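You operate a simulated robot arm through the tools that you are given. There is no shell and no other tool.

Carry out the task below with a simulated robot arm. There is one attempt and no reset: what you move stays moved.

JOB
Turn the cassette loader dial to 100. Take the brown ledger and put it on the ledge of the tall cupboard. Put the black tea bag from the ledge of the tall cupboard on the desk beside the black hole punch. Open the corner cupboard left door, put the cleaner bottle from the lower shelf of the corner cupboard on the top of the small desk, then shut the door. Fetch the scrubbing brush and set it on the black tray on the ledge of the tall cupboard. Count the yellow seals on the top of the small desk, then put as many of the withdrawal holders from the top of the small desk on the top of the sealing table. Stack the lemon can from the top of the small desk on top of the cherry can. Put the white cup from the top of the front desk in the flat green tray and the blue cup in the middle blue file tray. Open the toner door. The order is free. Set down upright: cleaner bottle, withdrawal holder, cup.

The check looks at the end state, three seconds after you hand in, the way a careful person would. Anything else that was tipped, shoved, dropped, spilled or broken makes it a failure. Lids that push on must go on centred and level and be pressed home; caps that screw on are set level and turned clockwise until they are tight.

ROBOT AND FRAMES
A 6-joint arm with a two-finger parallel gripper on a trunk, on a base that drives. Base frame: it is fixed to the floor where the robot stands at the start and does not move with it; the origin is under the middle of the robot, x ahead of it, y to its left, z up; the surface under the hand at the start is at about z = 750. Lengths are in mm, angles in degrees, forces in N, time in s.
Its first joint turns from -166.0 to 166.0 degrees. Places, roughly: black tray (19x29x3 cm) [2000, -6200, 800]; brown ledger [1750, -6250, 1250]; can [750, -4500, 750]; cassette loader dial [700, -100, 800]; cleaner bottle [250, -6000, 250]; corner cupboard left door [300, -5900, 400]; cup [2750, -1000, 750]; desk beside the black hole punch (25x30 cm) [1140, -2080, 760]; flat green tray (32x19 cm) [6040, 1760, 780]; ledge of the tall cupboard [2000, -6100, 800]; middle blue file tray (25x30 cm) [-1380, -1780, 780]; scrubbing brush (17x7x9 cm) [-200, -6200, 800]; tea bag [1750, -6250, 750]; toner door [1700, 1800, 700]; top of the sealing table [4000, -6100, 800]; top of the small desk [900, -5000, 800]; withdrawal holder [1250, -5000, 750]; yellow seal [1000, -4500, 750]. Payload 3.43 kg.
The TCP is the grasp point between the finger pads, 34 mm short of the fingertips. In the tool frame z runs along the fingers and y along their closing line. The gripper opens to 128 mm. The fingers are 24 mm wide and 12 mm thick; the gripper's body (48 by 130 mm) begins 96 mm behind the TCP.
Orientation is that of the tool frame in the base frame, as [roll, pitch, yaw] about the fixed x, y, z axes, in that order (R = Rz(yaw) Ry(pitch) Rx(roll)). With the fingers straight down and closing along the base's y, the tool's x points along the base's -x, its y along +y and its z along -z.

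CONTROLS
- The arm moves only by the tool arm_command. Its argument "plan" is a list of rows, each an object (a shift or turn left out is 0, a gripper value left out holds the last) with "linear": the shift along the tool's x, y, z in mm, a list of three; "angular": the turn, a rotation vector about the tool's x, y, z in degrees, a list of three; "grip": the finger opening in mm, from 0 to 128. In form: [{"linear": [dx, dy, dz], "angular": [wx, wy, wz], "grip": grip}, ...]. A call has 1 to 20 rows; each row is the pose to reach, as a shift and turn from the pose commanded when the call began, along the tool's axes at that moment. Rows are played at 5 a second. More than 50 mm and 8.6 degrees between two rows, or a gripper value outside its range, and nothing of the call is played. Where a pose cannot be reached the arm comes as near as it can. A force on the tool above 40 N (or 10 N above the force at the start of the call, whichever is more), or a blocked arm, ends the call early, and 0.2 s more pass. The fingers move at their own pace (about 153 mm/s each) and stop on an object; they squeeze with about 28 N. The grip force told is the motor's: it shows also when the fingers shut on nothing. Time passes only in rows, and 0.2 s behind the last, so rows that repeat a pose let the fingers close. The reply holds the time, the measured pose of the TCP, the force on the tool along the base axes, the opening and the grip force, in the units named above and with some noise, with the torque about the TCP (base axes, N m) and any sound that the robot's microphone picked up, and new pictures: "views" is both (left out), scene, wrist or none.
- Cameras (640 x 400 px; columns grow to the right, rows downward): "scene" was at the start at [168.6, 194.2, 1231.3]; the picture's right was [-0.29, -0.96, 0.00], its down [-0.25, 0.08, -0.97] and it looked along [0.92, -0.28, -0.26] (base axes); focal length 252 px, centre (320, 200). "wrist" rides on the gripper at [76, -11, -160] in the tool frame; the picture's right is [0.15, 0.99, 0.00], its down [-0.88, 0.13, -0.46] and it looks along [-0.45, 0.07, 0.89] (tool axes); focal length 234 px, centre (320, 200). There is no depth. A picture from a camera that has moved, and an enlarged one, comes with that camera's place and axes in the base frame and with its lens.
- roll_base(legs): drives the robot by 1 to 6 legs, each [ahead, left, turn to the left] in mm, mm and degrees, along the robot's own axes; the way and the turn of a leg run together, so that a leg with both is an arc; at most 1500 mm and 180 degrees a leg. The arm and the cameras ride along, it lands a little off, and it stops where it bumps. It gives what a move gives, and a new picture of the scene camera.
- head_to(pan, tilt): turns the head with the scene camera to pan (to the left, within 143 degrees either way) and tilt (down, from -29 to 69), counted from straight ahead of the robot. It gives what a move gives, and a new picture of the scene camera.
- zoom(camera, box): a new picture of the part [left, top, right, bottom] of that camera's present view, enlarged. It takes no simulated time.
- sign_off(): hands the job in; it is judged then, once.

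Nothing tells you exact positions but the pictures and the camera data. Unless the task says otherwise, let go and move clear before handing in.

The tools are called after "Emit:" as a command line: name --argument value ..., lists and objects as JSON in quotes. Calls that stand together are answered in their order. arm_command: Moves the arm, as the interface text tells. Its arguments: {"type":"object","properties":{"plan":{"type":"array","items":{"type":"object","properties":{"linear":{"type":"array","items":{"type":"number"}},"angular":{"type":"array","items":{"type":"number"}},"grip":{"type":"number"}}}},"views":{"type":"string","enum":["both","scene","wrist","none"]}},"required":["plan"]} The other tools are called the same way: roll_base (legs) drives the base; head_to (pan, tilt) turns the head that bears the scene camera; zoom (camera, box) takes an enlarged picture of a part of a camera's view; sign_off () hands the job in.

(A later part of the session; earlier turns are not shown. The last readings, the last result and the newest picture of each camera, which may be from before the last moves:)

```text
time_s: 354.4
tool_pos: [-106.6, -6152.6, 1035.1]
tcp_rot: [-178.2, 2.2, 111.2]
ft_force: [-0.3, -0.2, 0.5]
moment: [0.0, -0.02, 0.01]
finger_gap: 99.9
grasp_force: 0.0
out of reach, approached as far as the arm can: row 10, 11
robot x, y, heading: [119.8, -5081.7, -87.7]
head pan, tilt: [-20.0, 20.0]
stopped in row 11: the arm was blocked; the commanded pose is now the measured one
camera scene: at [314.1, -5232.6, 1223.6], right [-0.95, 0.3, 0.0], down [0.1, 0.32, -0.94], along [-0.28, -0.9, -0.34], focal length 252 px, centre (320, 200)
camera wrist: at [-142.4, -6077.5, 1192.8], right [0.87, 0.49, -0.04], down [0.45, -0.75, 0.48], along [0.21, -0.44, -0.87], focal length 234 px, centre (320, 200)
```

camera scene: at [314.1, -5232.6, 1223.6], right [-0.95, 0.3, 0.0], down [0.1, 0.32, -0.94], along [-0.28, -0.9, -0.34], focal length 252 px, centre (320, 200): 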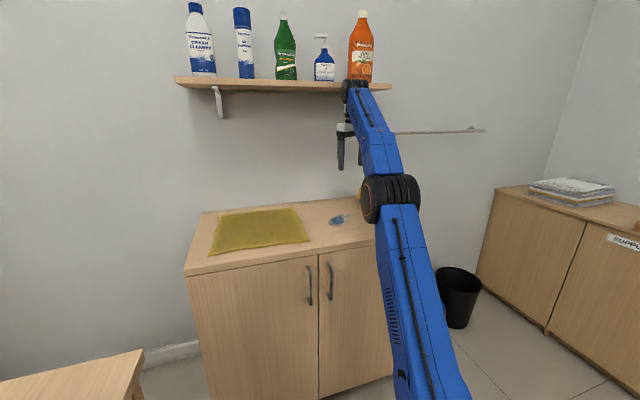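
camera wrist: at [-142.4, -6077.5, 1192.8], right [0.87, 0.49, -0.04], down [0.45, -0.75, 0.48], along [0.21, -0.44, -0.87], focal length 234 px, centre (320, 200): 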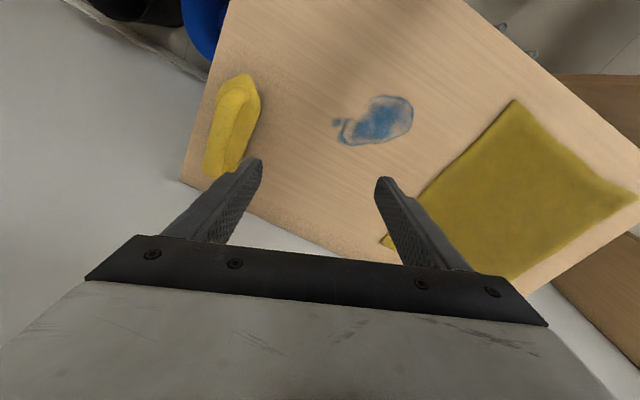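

The wrist bumped the wall shelf and the base got pushed back a little. I back away first and check the shelf.

Emit:
arm_command --plan '[{"linear": [28, 11, 5]}, {"linear": [56, 22, 5]}, {"linear": [93, 36, 5]}, {"linear": [130, 50, 5]}, {"linear": [167, 65, 5]}, {"linear": [186, 72, 5]}]' --views "none"

Emit:
head_to --pan -10 --tilt 5

```text
time_s: 355.8
tool_pos: [-109.0, -5966.1, 1006.5]
tcp_rot: [-178.9, 1.1, 111.2]
ft_force: [-0.5, 0.2, 0.0]
moment: [0.04, 0.0, 0.02]
finger_gap: 99.8
grasp_force: 0.0
robot x, y, heading: [118.0, -5085.8, -87.4]
head pan, tilt: [-20.0, 20.0]
```

```text
time_s: 356.5
tool_pos: [-110.1, -5965.9, 1007.5]
tcp_rot: [-179.0, 1.0, 111.1]
ft_force: [0.0, 0.1, 0.0]
moment: [0.01, -0.02, 0.01]
finger_gap: 99.9
grasp_force: 0.1
robot x, y, heading: [119.1, -5089.7, -87.3]
head pan, tilt: [-10.0, 5.0]
camera scene: at [327.0, -5245.6, 1247.3], right [-0.99, 0.13, 0.0], down [0.01, 0.09, -1.0], along [-0.13, -0.99, -0.09], focal length 252 px, centre (320, 200)
```

scene: 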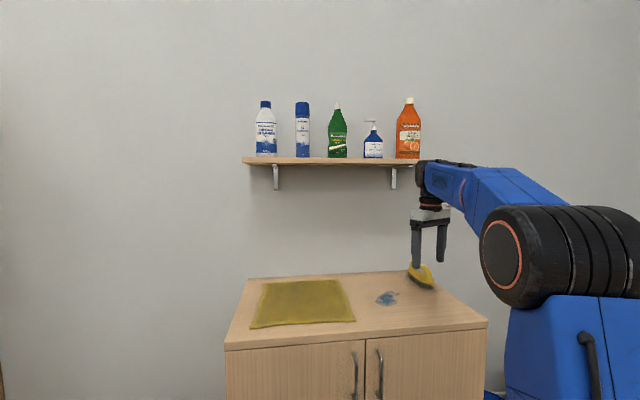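

All five bottles on the shelf still stand evenly. I lower and retract the arm a bit, then move the base closer so the wrist can pass well under the shelf.

Emit:
arm_command --plan '[{"linear": [30, 12, 20]}, {"linear": [60, 24, 40]}, {"linear": [93, 36, 60]}, {"linear": [112, 43, 77]}, {"linear": [112, 43, 77]}]' --views "none"

Emit:
roll_base --legs '[[190, -118, -2.6]]'

Emit:
arm_command --plan '[{"linear": [0, 0, 0]}]' --views "wrist"

```text
time_s: 357.7
tool_pos: [-114.3, -5847.3, 926.9]
tcp_rot: [-178.9, 1.0, 111.1]
ft_force: [-0.7, -1.6, 0.3]
moment: [0.04, -0.01, -0.02]
finger_gap: 100.0
grasp_force: 0.0
robot x, y, heading: [116.0, -5085.7, -87.6]
head pan, tilt: [-10.0, 5.0]
```

```text
time_s: 359.4
tool_pos: [-265.0, -6028.1, 927.6]
tcp_rot: [-178.8, 1.0, 108.4]
ft_force: [0.5, 0.3, -1.0]
moment: [0.02, 0.0, 0.0]
finger_gap: 99.9
grasp_force: 0.1
robot x, y, heading: [1.1, -5281.5, -90.1]
head pan, tilt: [-10.0, 5.0]
camera scene: at [203.3, -5447.1, 1247.3], right [-0.98, 0.18, 0.0], down [0.02, 0.09, -1.0], along [-0.18, -0.98, -0.09], focal length 252 px, centre (320, 200)
```

scene: 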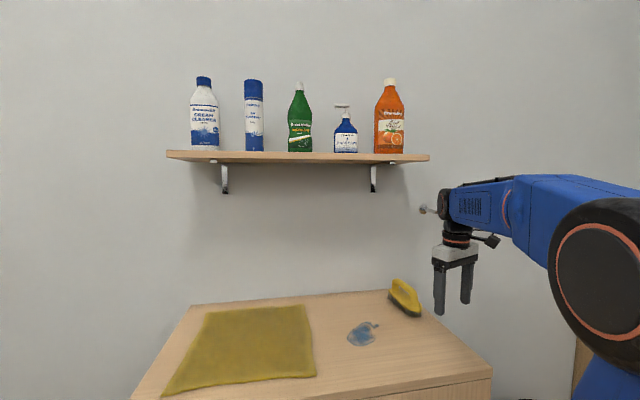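

```text
time_s: 359.8
tool_pos: [-263.4, -6028.8, 927.7]
tcp_rot: [-178.9, 0.9, 108.5]
ft_force: [0.2, 0.5, 0.4]
moment: [0.0, 0.0, -0.04]
finger_gap: 100.1
grasp_force: 0.1
robot x, y, heading: [1.3, -5280.6, -90.1]
head pan, tilt: [-10.0, 5.0]
camera wrist: at [-297.2, -5956.3, 1086.6], right [0.89, 0.45, -0.02], down [0.41, -0.78, 0.47], along [0.2, -0.43, -0.88], focal length 234 px, centre (320, 200)
```

wrist: 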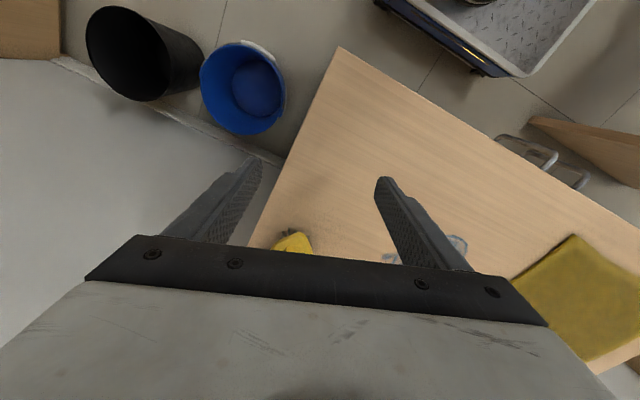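

Emit:
arm_command --plan '[{"linear": [-40, -13, 0]}, {"linear": [-80, -27, 0]}, {"linear": [-120, -40, 0]}, {"linear": [-161, -54, 0]}, {"linear": [-161, -54, 0]}]' --views "both"

```text
time_s: 361.0
tool_pos: [-263.0, -6199.2, 930.8]
tcp_rot: [-178.9, 1.1, 108.5]
ft_force: [0.5, -1.2, -0.3]
moment: [-0.01, -0.02, 0.01]
finger_gap: 99.8
grasp_force: 0.1
robot x, y, heading: [-1.8, -5276.6, -90.2]
head pan, tilt: [-10.0, 5.0]
camera scene: at [203.4, -5447.0, 1247.3], right [-0.98, 0.18, 0.0], down [0.02, 0.09, -1.0], along [-0.18, -0.98, -0.09], focal length 252 px, centre (320, 200)
camera wrist: at [-296.4, -6126.2, 1090.0], right [0.89, 0.45, -0.02], down [0.41, -0.78, 0.47], along [0.2, -0.43, -0.88], focal length 234 px, centre (320, 200)
```

scene: 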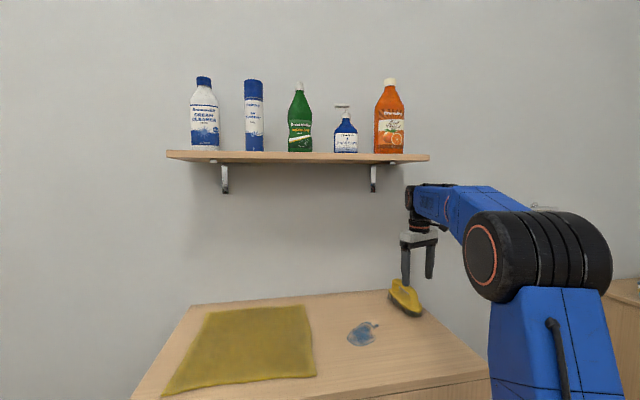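
wrist: 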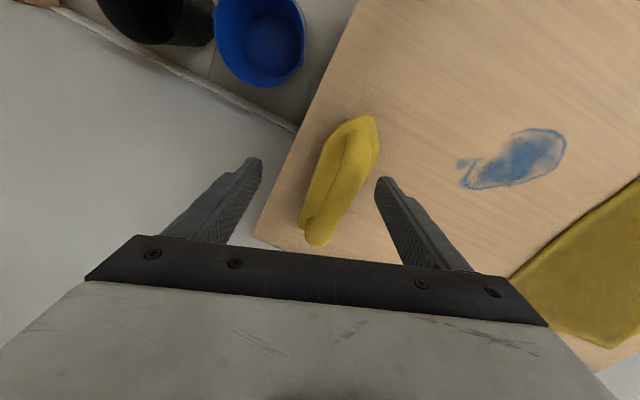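

The brush actually lies nearly along y, centred about (-237, -6222). I turn the tool to close along x and centre over the handle.

Emit:
arm_command --plan '[{"linear": [-10, 6, 0], "angular": [0, 0, 7]}, {"linear": [-20, 12, 0], "angular": [0, 0, 14]}, {"linear": [-30, 18, 0], "angular": [0, 0, 20.5]}, {"linear": [-30, 18, 0], "angular": [0, 0, 20.5]}]' --views "wrist"

```text
time_s: 362.0
tool_pos: [-237.9, -6221.7, 931.8]
tcp_rot: [-179.5, 1.3, 87.9]
ft_force: [0.7, 0.4, -0.9]
moment: [0.01, 0.0, 0.02]
finger_gap: 99.7
grasp_force: 0.1
robot x, y, heading: [2.5, -5275.2, -90.4]
head pan, tilt: [-10.0, 5.0]
camera wrist: at [-245.0, -6141.7, 1090.0], right [0.99, 0.11, -0.01], down [0.1, -0.87, 0.47], along [0.04, -0.47, -0.88], focal length 234 px, centre (320, 200)
```

wrist: 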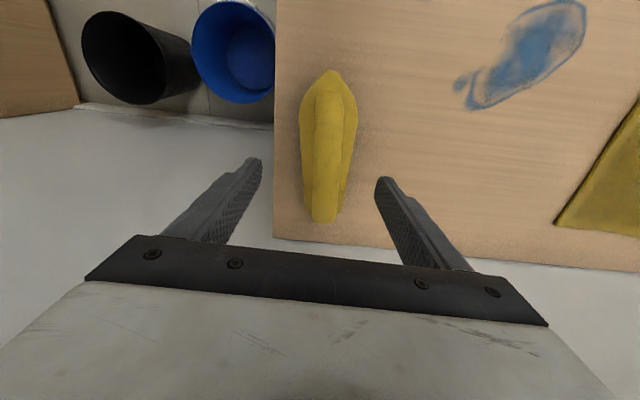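

Emit:
arm_command --plan '[{"linear": [0, 5, 25]}, {"linear": [0, 5, 45]}, {"linear": [0, 5, 60]}, {"linear": [0, 5, 62]}, {"linear": [0, 5, 62], "grip": 50}, {"linear": [0, 5, 62], "grip": 20}, {"linear": [0, 5, 62], "grip": 0}, {"linear": [0, 5, 62], "grip": 0}]' --views "both"

```text
time_s: 363.8
tool_pos: [-234.1, -6223.5, 868.2]
tcp_rot: [-179.4, 1.3, 87.9]
ft_force: [0.6, -1.7, 1.1]
moment: [-0.18, -0.01, 0.04]
finger_gap: 57.5
grasp_force: 28.2
robot x, y, heading: [3.1, -5277.6, -90.3]
head pan, tilt: [-10.0, 5.0]
camera scene: at [203.4, -5447.1, 1247.3], right [-0.98, 0.18, 0.0], down [0.02, 0.09, -1.0], along [-0.18, -0.98, -0.09], focal length 252 px, centre (320, 200)
camera wrist: at [-240.4, -6143.2, 1027.6], right [0.99, 0.11, -0.01], down [0.1, -0.87, 0.47], along [0.04, -0.47, -0.88], focal length 234 px, centre (320, 200)
```

scene: 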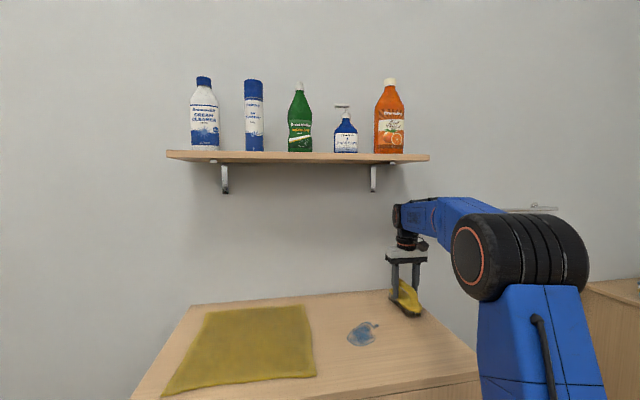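
wrist: 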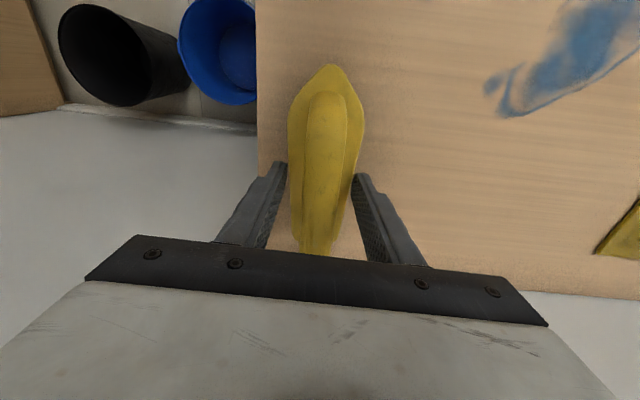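

The fingers closed on the brush body (57 mm). I reopen, go 18 mm lower for a fuller grip, and close again.

Emit:
arm_command --plan '[{"linear": [0, 0, 0], "grip": 85}, {"linear": [0, 0, 8], "grip": 85}, {"linear": [0, 0, 17], "grip": 85}, {"linear": [0, 0, 17], "grip": 85}, {"linear": [0, 0, 17], "grip": 50}, {"linear": [0, 0, 17], "grip": 0}, {"linear": [0, 0, 17], "grip": 0}]' --views "wrist"

```text
time_s: 365.4
tool_pos: [-233.9, -6222.7, 851.5]
tcp_rot: [-179.5, 1.3, 87.9]
ft_force: [-0.2, -0.1, -0.6]
moment: [-0.01, -0.03, 0.02]
finger_gap: 58.0
grasp_force: 28.1
robot x, y, heading: [1.3, -5274.2, -90.5]
head pan, tilt: [-10.0, 5.0]
camera wrist: at [-240.8, -6143.0, 1010.8], right [0.99, 0.11, -0.01], down [0.1, -0.87, 0.47], along [0.04, -0.47, -0.88], focal length 234 px, centre (320, 200)
```

wrist: 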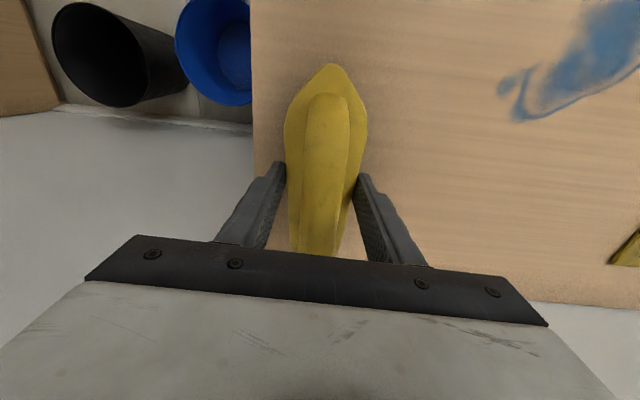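

Emit:
arm_command --plan '[{"linear": [0, 0, -5]}, {"linear": [0, 0, -15]}, {"linear": [0, 0, -30]}, {"linear": [0, 0, -50]}, {"linear": [5, 0, -65]}, {"linear": [25, 0, -75]}, {"linear": [55, 0, -80]}, {"linear": [90, 0, -85]}, {"linear": [130, 0, -90]}, {"linear": [170, 0, -95]}, {"linear": [210, 0, -100]}, {"linear": [250, 0, -105]}, {"linear": [290, 0, -115]}, {"linear": [330, 0, -125]}, {"linear": [365, 5, -145]}, {"linear": [395, 10, -170]}, {"linear": [420, 20, -195]}, {"linear": [440, 30, -215]}]' --views "both"

```text
time_s: 369.2
tool_pos: [-185.3, -5780.1, 1057.7]
tcp_rot: [-179.4, 1.3, 87.9]
ft_force: [0.3, -0.1, -1.6]
moment: [0.03, -0.01, 0.01]
finger_gap: 57.9
grasp_force: 28.2
robot x, y, heading: [-0.8, -5276.2, -90.2]
head pan, tilt: [-10.0, 5.0]
camera scene: at [203.3, -5447.3, 1247.3], right [-0.98, 0.18, 0.0], down [0.02, 0.09, -1.0], along [-0.18, -0.98, -0.09], focal length 252 px, centre (320, 200)
camera wrist: at [-193.2, -5700.0, 1216.0], right [0.99, 0.11, -0.01], down [0.1, -0.87, 0.47], along [0.04, -0.47, -0.88], focal length 234 px, centre (320, 200)
```

scene: 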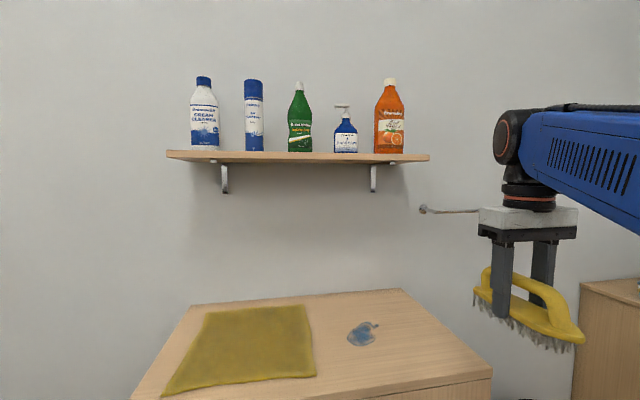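
wrist: 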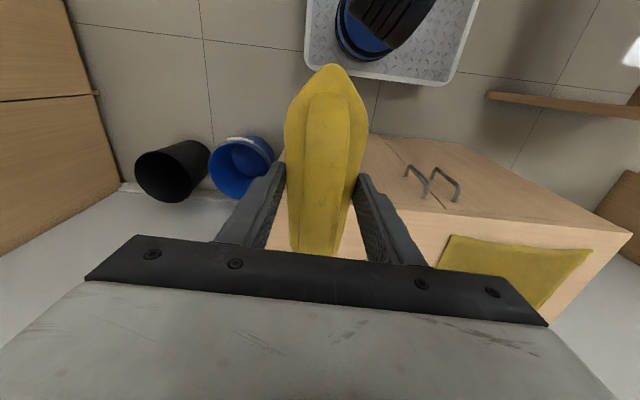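

I have the brush. I back away north of the small desk, then cross over to the tall cupboard's side.

Emit:
roll_base --legs '[[-1450, 0, 0]]'

Emit:
head_to --pan 50 --tilt 22

```text
time_s: 376.4
tool_pos: [-185.3, -4339.7, 1057.5]
tcp_rot: [-179.4, 1.3, 89.1]
ft_force: [0.8, -0.2, -1.7]
moment: [-0.02, -0.03, 0.0]
finger_gap: 57.8
grasp_force: 27.6
robot x, y, heading: [-12.9, -3837.0, -89.1]
head pan, tilt: [-10.0, 5.0]
camera scene: at [196.2, -3998.6, 1247.3], right [-0.99, 0.16, 0.0], down [0.01, 0.09, -1.0], along [-0.16, -0.98, -0.09], focal length 252 px, centre (320, 200)
```

scene: 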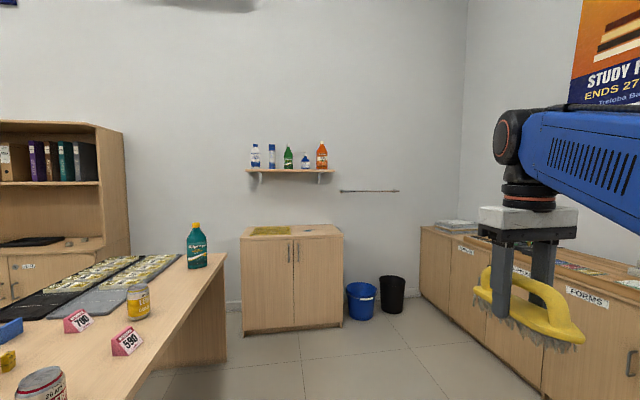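

```text
time_s: 377.7
tool_pos: [-184.8, -4339.2, 1057.7]
tcp_rot: [-179.4, 1.3, 89.3]
ft_force: [0.8, 0.3, -0.8]
moment: [0.0, -0.03, -0.03]
finger_gap: 58.0
grasp_force: 28.4
robot x, y, heading: [-14.5, -3834.6, -89.0]
head pan, tilt: [50.0, 22.0]
camera scene: at [282.7, -3966.3, 1219.8], right [-0.63, -0.78, 0.0], down [-0.29, 0.24, -0.93], along [0.72, -0.58, -0.37], focal length 252 px, centre (320, 200)
```

scene: 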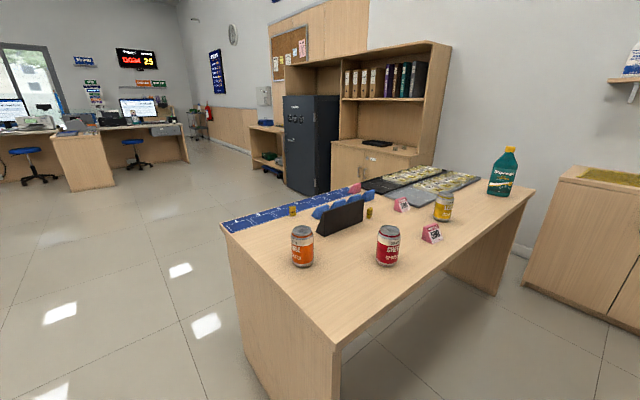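

The cupboard door is shut and the floor is open. I zoom in on the small desk to count the yellow seals and find the withdrawal holders.

Emit:
zoom --camera "scene" --box '[220, 150, 380, 280]'

Emit:
zoom --camera "scene" --box '[340, 140, 540, 280]'

```text
3.08 times, centred on (300, 215) of scene
camera zoom: at [282.7, -3966.3, 1219.8], right [-0.63, -0.78, 0.0], down [-0.29, 0.24, -0.93], along [0.72, -0.58, -0.37], focal length 777 px, centre (382, 154)
```

zoom: 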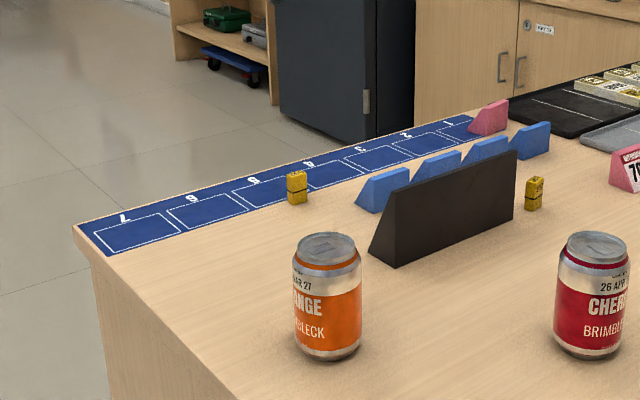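

```text
2.86 times, centred on (440, 210) of scene
camera zoom: at [282.7, -3966.3, 1219.8], right [-0.63, -0.78, 0.0], down [-0.29, 0.24, -0.93], along [0.72, -0.58, -0.37], focal length 721 px, centre (-23, 171)
```

zoom: 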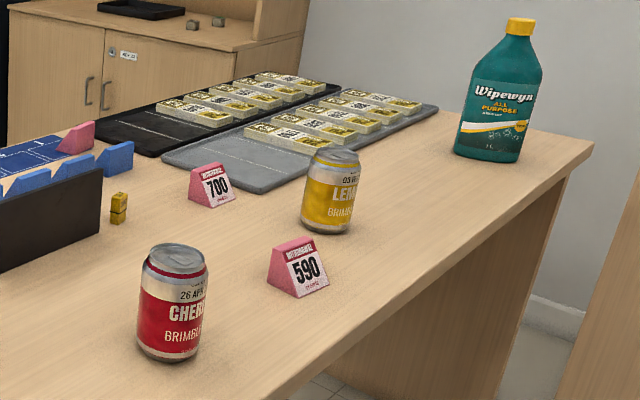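

Emit:
roll_base --legs '[[0, 1450, -1.0], [0, 500, 0]]'

Emit:
head_to --pan -5 --tilt 15

```text
time_s: 380.4
tool_pos: [114.0, -4326.8, 1057.9]
tcp_rot: [-179.4, 1.3, 88.0]
ft_force: [0.1, -0.5, -0.6]
moment: [0.0, -0.02, -0.01]
finger_gap: 58.2
grasp_force: 28.0
robot x, y, heading: [301.2, -3821.9, -90.0]
head pan, tilt: [50.0, 22.0]
stopped in leg 1: the robot was blocked; the commanded pose is now the measured one
camera scene: at [590.9, -3963.6, 1219.7], right [-0.64, -0.76, 0.0], down [-0.29, 0.24, -0.93], along [0.71, -0.6, -0.37], focal length 252 px, centre (320, 200)
```

scene: 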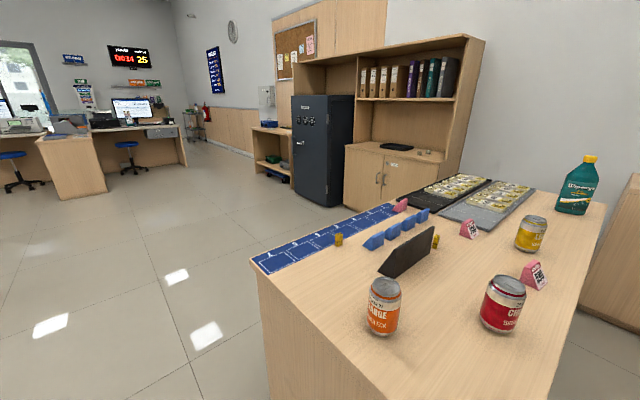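

```text
time_s: 381.6
tool_pos: [115.4, -4327.8, 1056.9]
tcp_rot: [-179.4, 1.3, 88.1]
ft_force: [-0.1, 0.4, -1.5]
moment: [-0.04, 0.0, -0.01]
finger_gap: 58.1
grasp_force: 28.5
robot x, y, heading: [301.6, -3823.4, -90.2]
head pan, tilt: [-5.0, 15.0]
camera scene: at [511.7, -3996.8, 1231.1], right [-1.0, 0.09, 0.0], down [0.02, 0.26, -0.97], along [-0.09, -0.96, -0.26], focal length 252 px, centre (320, 200)
```

scene: 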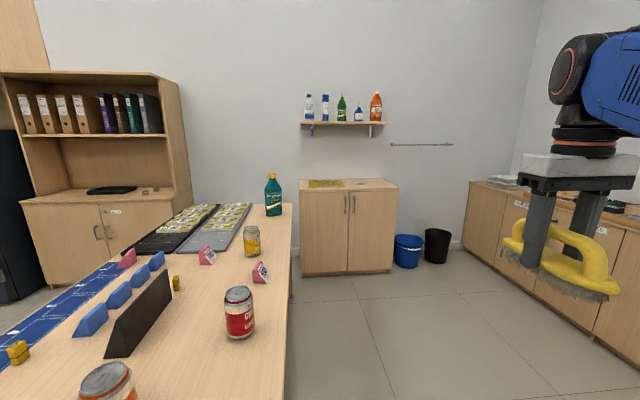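

The cart touched the small desk's near corner (its end is at y≈-4220). Everything on the desk still stands. I back off north before crossing.

Emit:
roll_base --legs '[[-20, -60, 0], [-450, 0, 0]]'

Emit:
head_to --pan 60 --tilt 30

```text
time_s: 384.9
tool_pos: [56.5, -3861.8, 1057.3]
tcp_rot: [-179.4, 1.4, 88.2]
ft_force: [0.1, -0.7, -1.6]
moment: [0.02, 0.01, -0.02]
finger_gap: 57.8
grasp_force: 27.8
robot x, y, heading: [240.6, -3353.6, -90.1]
head pan, tilt: [-5.0, 15.0]
camera scene: at [452.1, -3528.9, 1231.1], right [-1.0, 0.09, 0.0], down [0.02, 0.26, -0.97], along [-0.08, -0.96, -0.26], focal length 252 px, centre (320, 200)
```

scene: 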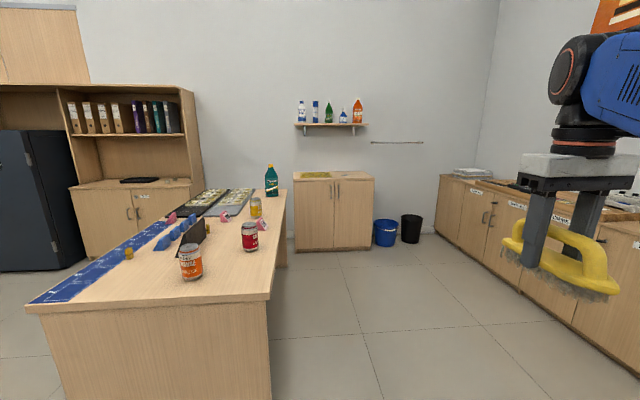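

```text
time_s: 386.3
tool_pos: [56.5, -3859.7, 1057.0]
tcp_rot: [-179.4, 1.4, 88.3]
ft_force: [0.5, 0.3, -1.0]
moment: [0.0, -0.01, -0.01]
finger_gap: 57.7
grasp_force: 27.8
robot x, y, heading: [239.6, -3357.9, -89.8]
head pan, tilt: [60.0, 30.0]
camera scene: at [538.5, -3481.1, 1206.9], right [-0.5, -0.87, 0.0], down [-0.43, 0.25, -0.87], along [0.75, -0.43, -0.5], focal length 252 px, centre (320, 200)
```

scene: 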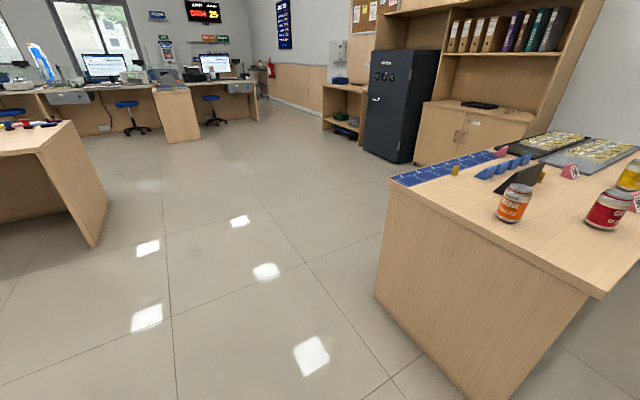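

Emit:
roll_base --legs '[[0, 1450, 0], [0, 350, 0]]'

Emit:
head_to --pan 5 --tilt 12

```text
time_s: 395.3
tool_pos: [1850.6, -3846.7, 1056.0]
tcp_rot: [-179.4, 1.5, 88.8]
ft_force: [0.4, -0.2, -0.8]
moment: [0.01, 0.0, 0.08]
finger_gap: 57.8
grasp_force: 28.1
robot x, y, heading: [2029.9, -3338.6, -89.2]
head pan, tilt: [60.0, 30.0]
camera scene: at [2328.4, -3460.6, 1206.9], right [-0.49, -0.87, 0.0], down [-0.44, 0.24, -0.87], along [0.76, -0.42, -0.5], focal length 252 px, centre (320, 200)
```

scene: 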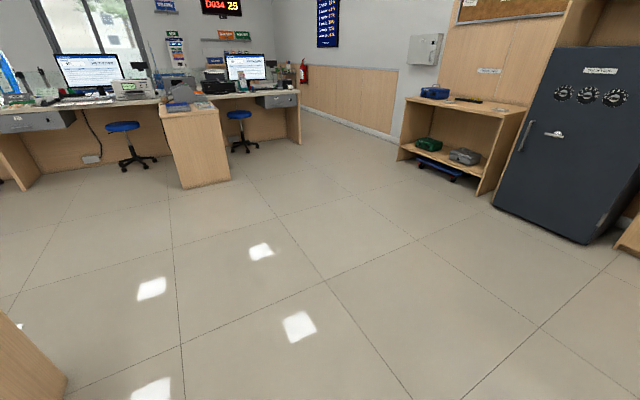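

```text
time_s: 396.6
tool_pos: [1850.1, -3845.4, 1057.3]
tcp_rot: [-179.2, 1.4, 88.9]
ft_force: [-0.3, -0.3, -1.7]
moment: [-0.01, 0.02, 0.02]
finger_gap: 57.9
grasp_force: 28.4
robot x, y, heading: [2030.2, -3339.7, -89.1]
head pan, tilt: [5.0, 12.0]
camera scene: at [2258.9, -3509.2, 1236.0], right [-0.99, -0.1, 0.0], down [-0.02, 0.21, -0.98], along [0.1, -0.97, -0.21], focal length 252 px, centre (320, 200)
```

scene: 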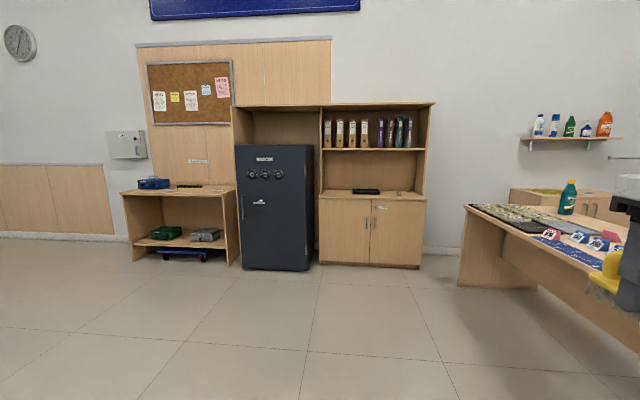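

I have the tall cupboard ahead (x 1431–2534, front y≈-5970), with the black tray on its ledge. I drive forward to it.

Emit:
roll_base --legs '[[0, 0, -0.9], [1300, 0, 0], [500, 0, 0]]'

Emit:
head_to --pan -5 --tilt 20

```text
time_s: 406.0
tool_pos: [1836.3, -5640.0, 1056.9]
tcp_rot: [-179.3, 1.4, 87.9]
ft_force: [-0.4, 0.7, -1.4]
moment: [0.0, 0.02, 0.0]
finger_gap: 57.7
grasp_force: 27.7
robot x, y, heading: [2020.6, -5138.2, -90.3]
head pan, tilt: [5.0, 12.0]
camera scene: at [2249.5, -5310.1, 1236.0], right [-1.0, -0.08, 0.0], down [-0.02, 0.21, -0.98], along [0.08, -0.97, -0.21], focal length 252 px, centre (320, 200)
```

scene: 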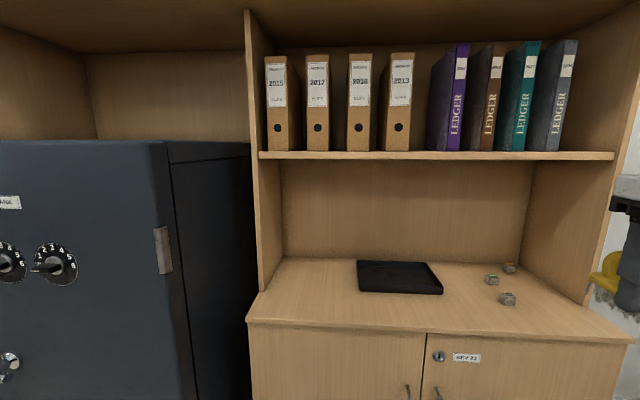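

```text
time_s: 406.7
tool_pos: [1836.8, -5639.0, 1057.0]
tcp_rot: [-179.3, 1.4, 87.9]
ft_force: [-0.8, 0.0, -0.5]
moment: [-0.01, 0.01, 0.0]
finger_gap: 57.9
grasp_force: 27.9
robot x, y, heading: [2026.5, -5135.7, -90.3]
head pan, tilt: [-5.0, 20.0]
camera scene: at [2233.3, -5309.9, 1223.0], right [-1.0, 0.09, 0.0], down [0.03, 0.34, -0.94], along [-0.09, -0.94, -0.34], focal length 252 px, centre (320, 200)
```

scene: 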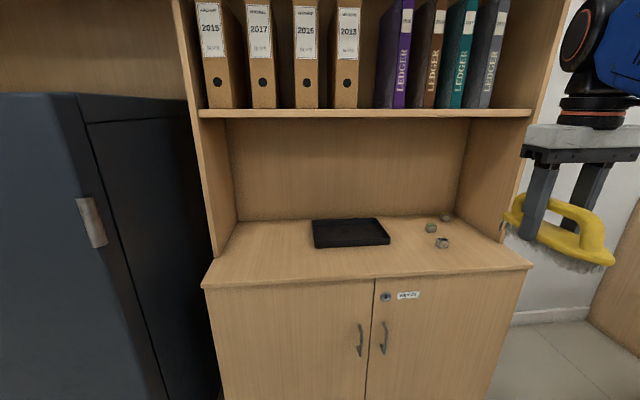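

Emit:
zoom --camera "scene" --box '[410, 205, 470, 255]'

Emit:
zoom --camera "scene" --box '[360, 0, 540, 130]'

Emit:
zoom --camera "scene" --box '[290, 195, 470, 285]'

```text
8.00 times, centred on (440, 230) of scene
camera zoom: at [2233.3, -5309.9, 1223.0], right [-1.0, 0.09, 0.0], down [0.03, 0.34, -0.94], along [-0.09, -0.94, -0.34], focal length 2019 px, centre (-640, -40)
```

zoom: 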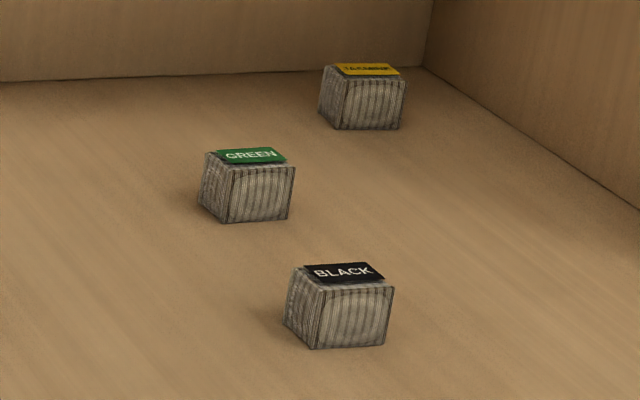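

```text
3.08 times, centred on (450, 65) of scene
camera zoom: at [2233.3, -5309.9, 1223.0], right [-1.0, 0.09, 0.0], down [0.03, 0.34, -0.94], along [-0.09, -0.94, -0.34], focal length 777 px, centre (-80, 615)
```

zoom: 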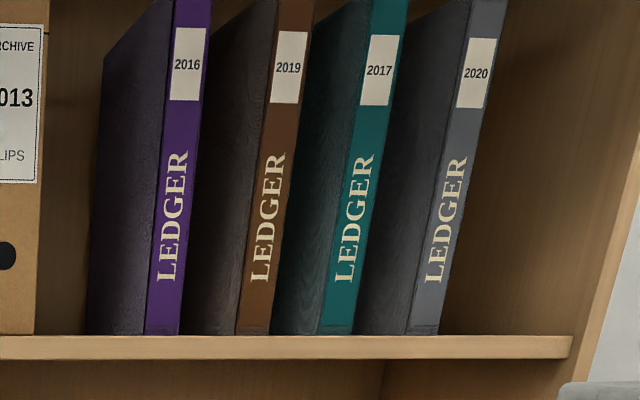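

```text
3.56 times, centred on (380, 240) of scene
camera zoom: at [2233.3, -5309.9, 1223.0], right [-1.0, 0.09, 0.0], down [0.03, 0.34, -0.94], along [-0.09, -0.94, -0.34], focal length 897 px, centre (107, 58)
```

zoom: 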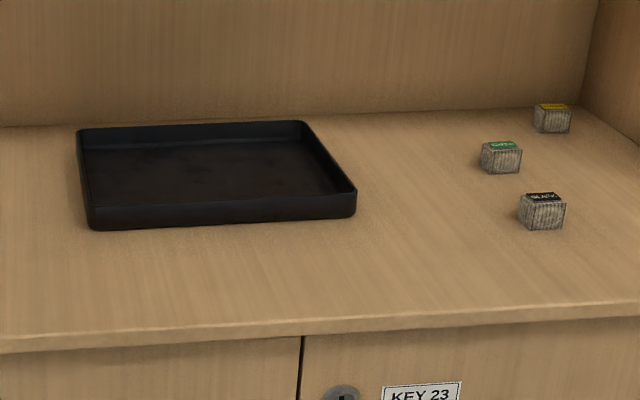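

The BLACK tea bag is the nearest of three cubes at about (1768, -5995), and the brown ledger is second of four on the shelf. The tray lies under the upper shelf, too low for a vertical tool, so I first set the brush on the free front left part of the ledge and regrip it with the tool pitched 45°.

Emit:
arm_command --plan '[{"linear": [-10, 38, 0]}, {"linear": [-20, 78, 5]}, {"linear": [-31, 118, 10]}, {"linear": [-42, 158, 15]}, {"linear": [-53, 198, 20]}, {"linear": [-64, 238, 25]}, {"linear": [-75, 278, 30]}, {"linear": [-87, 318, 35]}, {"linear": [-98, 358, 40]}, {"linear": [-109, 398, 45]}, {"linear": [-120, 438, 50]}, {"linear": [-131, 475, 55]}, {"linear": [-142, 509, 57]}, {"linear": [-142, 509, 57]}]' --views "both"

```text
time_s: 409.7
tool_pos: [2340.5, -5803.7, 998.1]
tcp_rot: [-179.4, 1.5, 87.8]
ft_force: [0.5, -0.2, -2.0]
moment: [0.02, 0.01, 0.0]
finger_gap: 57.7
grasp_force: 28.3
robot x, y, heading: [2025.3, -5138.4, -90.0]
head pan, tilt: [-5.0, 20.0]
camera scene: at [2233.4, -5309.8, 1223.0], right [-1.0, 0.09, 0.0], down [0.03, 0.34, -0.94], along [-0.09, -0.94, -0.34], focal length 252 px, centre (320, 200)
camera wrist: at [2332.2, -5723.3, 1156.5], right [0.99, 0.11, -0.01], down [0.1, -0.87, 0.48], along [0.04, -0.47, -0.88], focal length 234 px, centre (320, 200)
```

scene: 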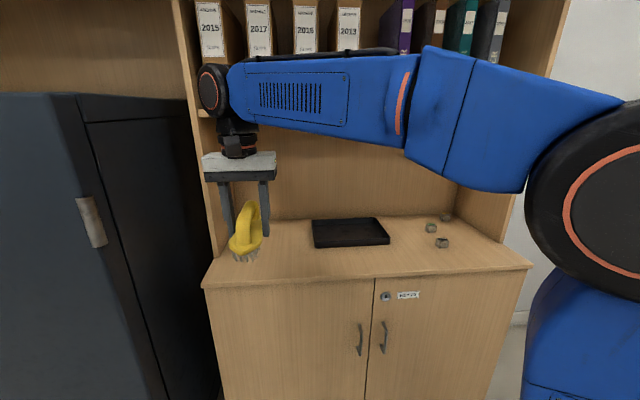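
wrist: 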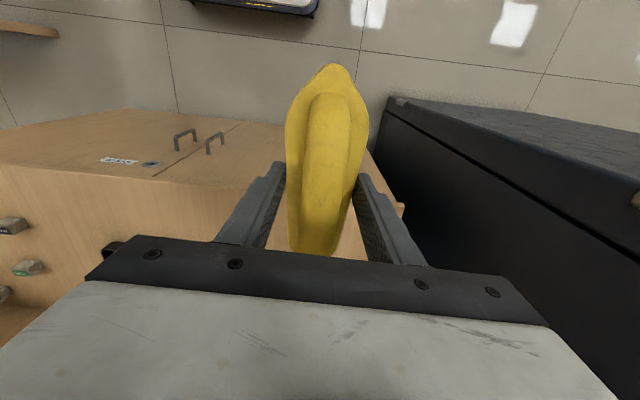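

Emit:
arm_command --plan '[{"linear": [0, 0, 35]}, {"linear": [0, 0, 75]}, {"linear": [0, 0, 108]}, {"linear": [-25, 0, 108]}, {"linear": [-60, 0, 108]}, {"linear": [-100, 0, 108]}, {"linear": [-135, 0, 108]}, {"linear": [-162, 0, 108]}, {"linear": [-162, 0, 108]}]' --views "both"

```text
time_s: 411.7
tool_pos: [2332.7, -5968.1, 893.1]
tcp_rot: [-179.3, 1.3, 87.8]
ft_force: [-0.4, -0.7, -1.2]
moment: [-0.04, -0.01, -0.05]
finger_gap: 58.0
grasp_force: 28.3
robot x, y, heading: [2025.5, -5138.6, -90.5]
head pan, tilt: [-5.0, 20.0]
camera scene: at [2233.3, -5309.9, 1223.0], right [-1.0, 0.09, 0.0], down [0.03, 0.34, -0.94], along [-0.09, -0.94, -0.34], focal length 252 px, centre (320, 200)
camera wrist: at [2325.5, -5887.8, 1052.2], right [0.99, 0.11, -0.01], down [0.1, -0.87, 0.48], along [0.04, -0.47, -0.88], focal length 234 px, centre (320, 200)
```

scene: 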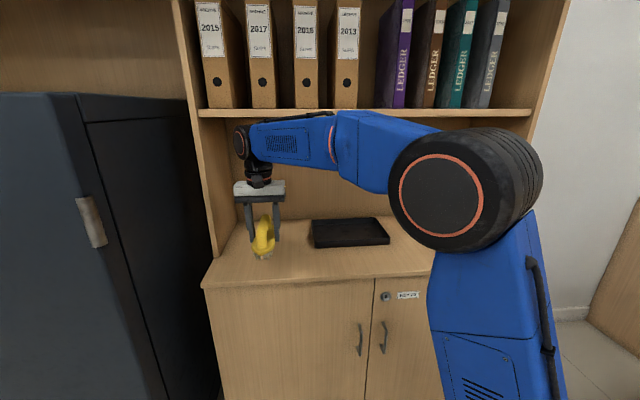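
wrist: 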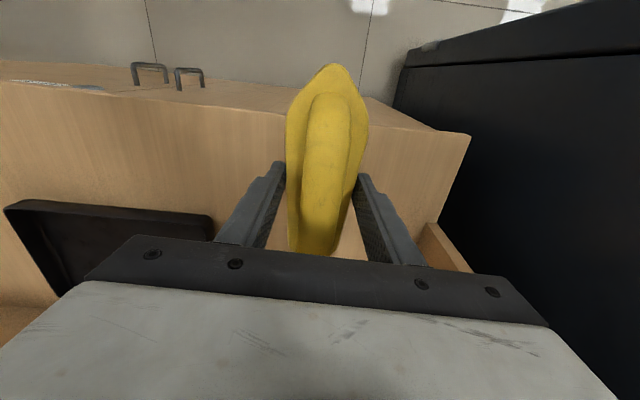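

Emit:
arm_command --plan '[{"linear": [0, 0, 5]}, {"linear": [0, 0, 10]}, {"linear": [0, 0, 14]}, {"linear": [0, 0, 14]}]' --views "none"

Emit:
arm_command --plan '[{"linear": [0, 0, 3]}, {"linear": [0, 0, 5]}, {"linear": [0, 0, 5]}]' --views "none"

```text
time_s: 412.7
tool_pos: [2329.9, -5967.0, 880.3]
tcp_rot: [-179.3, 1.4, 88.0]
ft_force: [0.5, -1.1, -0.6]
moment: [0.02, -0.01, 0.03]
finger_gap: 57.7
grasp_force: 28.0
robot x, y, heading: [2021.6, -5137.9, -90.3]
head pan, tilt: [-5.0, 20.0]
```

```text
time_s: 413.5
tool_pos: [2331.9, -5966.1, 874.7]
tcp_rot: [-179.2, 1.3, 88.0]
ft_force: [-0.8, 0.1, -1.1]
moment: [-0.01, 0.02, -0.01]
finger_gap: 57.9
grasp_force: 28.1
robot x, y, heading: [2025.3, -5139.7, -90.6]
head pan, tilt: [-5.0, 20.0]
```

Emit:
arm_command --plan '[{"linear": [0, 0, 4]}, {"linear": [0, 0, 8]}, {"linear": [0, 0, 8]}]' --views "none"

Emit:
arm_command --plan '[{"linear": [0, 0, 3]}, {"linear": [0, 0, 5]}, {"linear": [0, 0, 5]}]' --views "scene"

```text
time_s: 414.3
tool_pos: [2331.3, -5967.4, 866.5]
tcp_rot: [-179.3, 1.4, 87.9]
ft_force: [-0.6, 0.6, -1.6]
moment: [-0.03, -0.03, 0.01]
finger_gap: 57.8
grasp_force: 27.7
robot x, y, heading: [2024.7, -5136.9, -90.3]
head pan, tilt: [-5.0, 20.0]
```

```text
time_s: 415.1
tool_pos: [2330.9, -5966.7, 862.4]
tcp_rot: [-179.4, 1.3, 87.9]
ft_force: [-0.5, 0.1, -1.7]
moment: [0.01, 0.0, 0.01]
finger_gap: 57.7
grasp_force: 28.1
robot x, y, heading: [2021.9, -5135.9, -90.5]
head pan, tilt: [-5.0, 20.0]
camera scene: at [2233.4, -5310.0, 1223.0], right [-1.0, 0.09, 0.0], down [0.03, 0.34, -0.94], along [-0.09, -0.94, -0.34], focal length 252 px, centre (320, 200)
```

scene: 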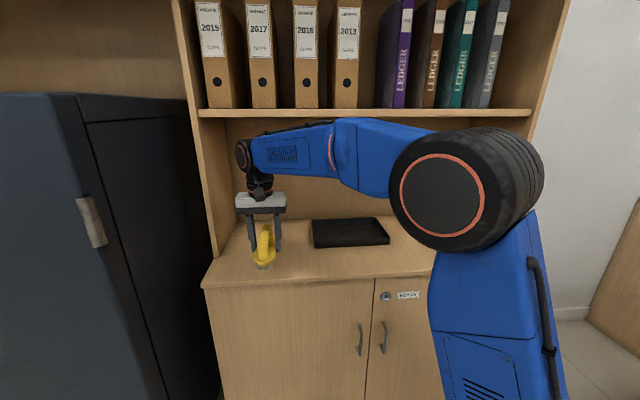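

Emit:
arm_command --plan '[{"linear": [0, 0, 3]}, {"linear": [0, 0, 6]}, {"linear": [0, 0, 6]}]' --views "none"

Emit:
arm_command --plan '[{"linear": [0, 0, 3]}, {"linear": [0, 0, 6]}, {"linear": [0, 0, 6]}]' --views "none"

```text
time_s: 415.9
tool_pos: [2331.1, -5968.0, 854.9]
tcp_rot: [-179.4, 1.5, 87.9]
ft_force: [0.0, 0.3, -1.2]
moment: [0.01, 0.02, 0.0]
finger_gap: 57.8
grasp_force: 28.1
robot x, y, heading: [2022.6, -5138.4, -90.2]
head pan, tilt: [-5.0, 20.0]
```

```text
time_s: 416.7
tool_pos: [2330.2, -5967.3, 849.7]
tcp_rot: [-179.3, 1.4, 87.9]
ft_force: [-0.7, -0.9, -1.1]
moment: [0.0, 0.02, -0.02]
finger_gap: 57.8
grasp_force: 27.8
robot x, y, heading: [2023.6, -5137.5, -90.2]
head pan, tilt: [-5.0, 20.0]
```

Emit:
arm_command --plan '[{"linear": [0, 0, 4]}, {"linear": [0, 0, 8]}, {"linear": [0, 0, 8]}]' --views "none"

Emit:
arm_command --plan '[{"linear": [0, 0, 3]}, {"linear": [0, 0, 6]}, {"linear": [0, 0, 6]}]' --views "none"

```text
time_s: 417.5
tool_pos: [2331.3, -5967.4, 842.3]
tcp_rot: [-179.3, 1.4, 87.9]
ft_force: [-0.6, -0.6, -1.1]
moment: [0.01, 0.02, 0.03]
finger_gap: 57.7
grasp_force: 28.3
robot x, y, heading: [2024.0, -5136.4, -90.3]
head pan, tilt: [-5.0, 20.0]
```

```text
time_s: 418.3
tool_pos: [2331.5, -5966.9, 835.3]
tcp_rot: [-179.4, 1.4, 87.9]
ft_force: [-1.4, -0.3, -1.0]
moment: [-0.01, 0.04, -0.02]
finger_gap: 57.8
grasp_force: 28.3
robot x, y, heading: [2024.8, -5135.4, -90.6]
head pan, tilt: [-5.0, 20.0]
```

Emit:
zoom --camera "scene" --box '[200, 180, 330, 300]'

Emit:
zoom --camera "wrist" --box '[0, 0, 640, 400]'

```text
3.33 times, centred on (265, 240) of scene
camera zoom: at [2233.4, -5310.0, 1223.0], right [-1.0, 0.09, 0.0], down [0.03, 0.34, -0.94], along [-0.09, -0.94, -0.34], focal length 841 px, centre (503, 67)
```

zoom: 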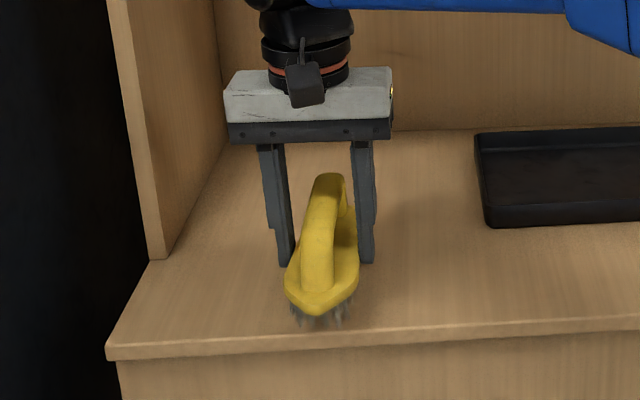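

```text
1.00 times, centred on (320, 200) of wrist (not enlarged: the box is as wide or as high as the picture)
camera zoom: at [2323.8, -5887.2, 994.3], right [0.99, 0.11, -0.01], down [0.1, -0.87, 0.48], along [0.04, -0.47, -0.88], focal length 234 px, centre (320, 200)
```

zoom: 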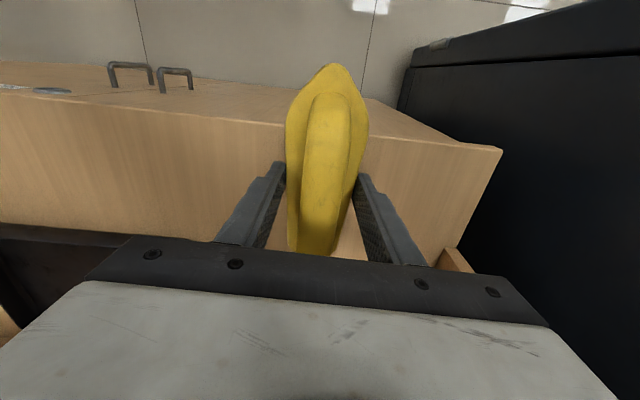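

The ledge is lower than I assumed (about z 745, front edge y≈-5945). I move 45 mm further in and keep lowering until contact.

Emit:
arm_command --plan '[{"linear": [-20, 0, 0]}, {"linear": [-48, 0, 0]}, {"linear": [-48, 0, 5]}, {"linear": [-48, 0, 9]}, {"linear": [-48, 0, 9]}]' --views "none"

Emit:
arm_command --plan '[{"linear": [0, 0, 3]}, {"linear": [0, 0, 6]}, {"linear": [0, 0, 6]}]' --views "none"

```text
time_s: 419.5
tool_pos: [2329.2, -6015.0, 827.4]
tcp_rot: [-179.3, 1.4, 87.9]
ft_force: [-0.2, -0.2, -0.5]
moment: [0.04, -0.05, 0.0]
finger_gap: 57.9
grasp_force: 27.9
robot x, y, heading: [2023.8, -5137.6, -90.3]
head pan, tilt: [-5.0, 20.0]
```

```text
time_s: 420.3
tool_pos: [2329.5, -6015.8, 821.4]
tcp_rot: [-179.4, 1.3, 87.9]
ft_force: [0.6, -0.2, -1.1]
moment: [0.01, 0.01, 0.0]
finger_gap: 58.0
grasp_force: 27.5
robot x, y, heading: [2021.2, -5137.7, -90.2]
head pan, tilt: [-5.0, 20.0]
```

Emit:
arm_command --plan '[{"linear": [0, 0, 3]}, {"linear": [0, 0, 6]}, {"linear": [0, 0, 6]}]' --views "none"

Emit:
arm_command --plan '[{"linear": [0, 0, 3]}, {"linear": [0, 0, 5]}, {"linear": [0, 0, 5]}]' --views "scene"

```text
time_s: 421.1
tool_pos: [2329.5, -6015.8, 815.1]
tcp_rot: [-179.2, 1.4, 87.8]
ft_force: [-0.6, 0.1, -0.7]
moment: [0.04, 0.02, 0.0]
finger_gap: 57.9
grasp_force: 28.1
robot x, y, heading: [2023.4, -5138.0, -90.3]
head pan, tilt: [-5.0, 20.0]
```

```text
time_s: 421.9
tool_pos: [2327.8, -6015.6, 810.2]
tcp_rot: [-179.3, 1.4, 87.9]
ft_force: [-0.7, -0.2, -2.4]
moment: [0.01, 0.0, 0.03]
finger_gap: 57.9
grasp_force: 28.1
robot x, y, heading: [2020.2, -5134.2, -90.4]
head pan, tilt: [-5.0, 20.0]
camera scene: at [2233.4, -5310.0, 1223.0], right [-1.0, 0.09, 0.0], down [0.03, 0.34, -0.94], along [-0.09, -0.94, -0.34], focal length 252 px, centre (320, 200)
```

scene: 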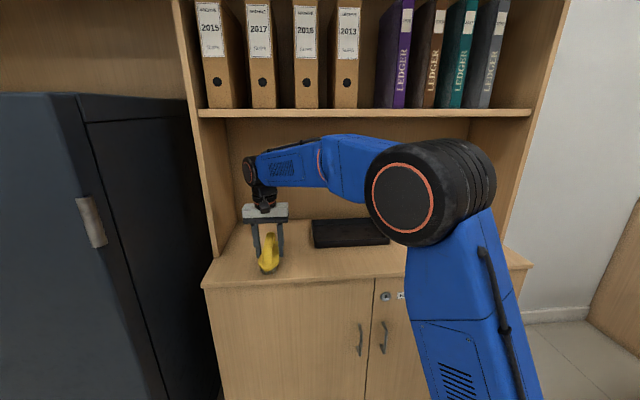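

Emit:
arm_command --plan '[{"linear": [0, 0, 3]}, {"linear": [0, 0, 6]}, {"linear": [0, 0, 6]}]' --views "none"

Emit:
arm_command --plan '[{"linear": [0, 0, 2]}, {"linear": [0, 0, 5]}, {"linear": [0, 0, 5]}]' --views "none"

```text
time_s: 422.7
tool_pos: [2328.4, -6016.4, 804.6]
tcp_rot: [-179.4, 1.4, 87.9]
ft_force: [0.3, -0.4, -1.9]
moment: [0.01, -0.03, 0.01]
finger_gap: 58.1
grasp_force: 27.5
robot x, y, heading: [2022.9, -5135.0, -90.5]
head pan, tilt: [-5.0, 20.0]
```

```text
time_s: 423.5
tool_pos: [2327.5, -6016.1, 802.0]
tcp_rot: [-179.4, 1.6, 87.9]
ft_force: [3.2, -7.0, 23.7]
moment: [-0.08, -0.08, 0.01]
finger_gap: 58.0
grasp_force: 28.3
robot x, y, heading: [2024.3, -5139.0, -90.4]
head pan, tilt: [-5.0, 20.0]
```

Contact at TCP z≈803 means the ledge is at about z 750, so a vertical tool does have room under the shelf after all. I lift the brush again, turn it lengthwise and bring it in front of the tray.

Emit:
arm_command --plan '[{"linear": [0, 0, -3]}, {"linear": [0, 0, -15]}, {"linear": [0, 0, -30]}, {"linear": [0, 0, -48]}, {"linear": [3, -26, -48], "angular": [0, 0, -8]}, {"linear": [5, -52, -48], "angular": [0, 0, -16]}, {"linear": [7, -79, -48], "angular": [0, 0, -24]}, {"linear": [8, -105, -48], "angular": [0, 0, -32]}, {"linear": [9, -131, -48], "angular": [0, 0, -40]}, {"linear": [10, -157, -48], "angular": [0, 0, -48]}, {"linear": [11, -184, -48], "angular": [0, 0, -56]}, {"linear": [12, -210, -48], "angular": [0, 0, -64]}, {"linear": [13, -236, -48], "angular": [0, 0, -72]}, {"linear": [14, -262, -48], "angular": [0, 0, -80]}, {"linear": [15, -289, -48], "angular": [0, 0, -88]}, {"linear": [15, -289, -48], "angular": [0, 0, -92]}, {"linear": [15, -289, -48], "angular": [0, 0, -92]}]' --views "both"

```text
time_s: 427.1
tool_pos: [2041.2, -5989.1, 849.7]
tcp_rot: [-178.7, -0.7, 179.9]
ft_force: [0.3, -0.5, -0.8]
moment: [-0.02, -0.02, 0.01]
finger_gap: 57.8
grasp_force: 28.0
robot x, y, heading: [2020.2, -5136.1, -90.5]
head pan, tilt: [-5.0, 20.0]
camera scene: at [2233.2, -5310.0, 1223.0], right [-1.0, 0.09, 0.0], down [0.03, 0.34, -0.94], along [-0.09, -0.94, -0.34], focal length 252 px, centre (320, 200)
camera wrist: at [1966.4, -5995.9, 1011.9], right [-0.15, 0.99, -0.02], down [0.89, 0.14, 0.44], along [0.44, 0.05, -0.9], focal length 234 px, centre (320, 200)
```

scene: 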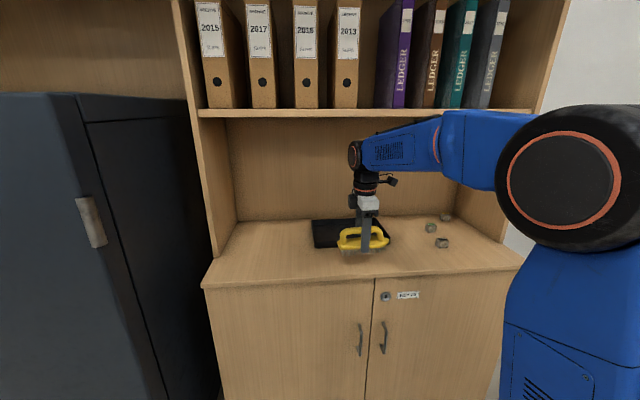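
wrist: 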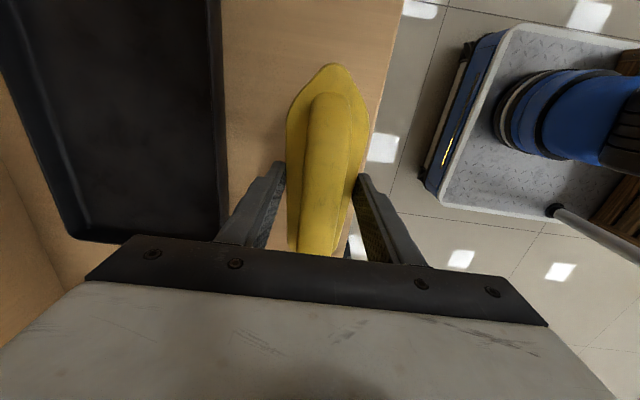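

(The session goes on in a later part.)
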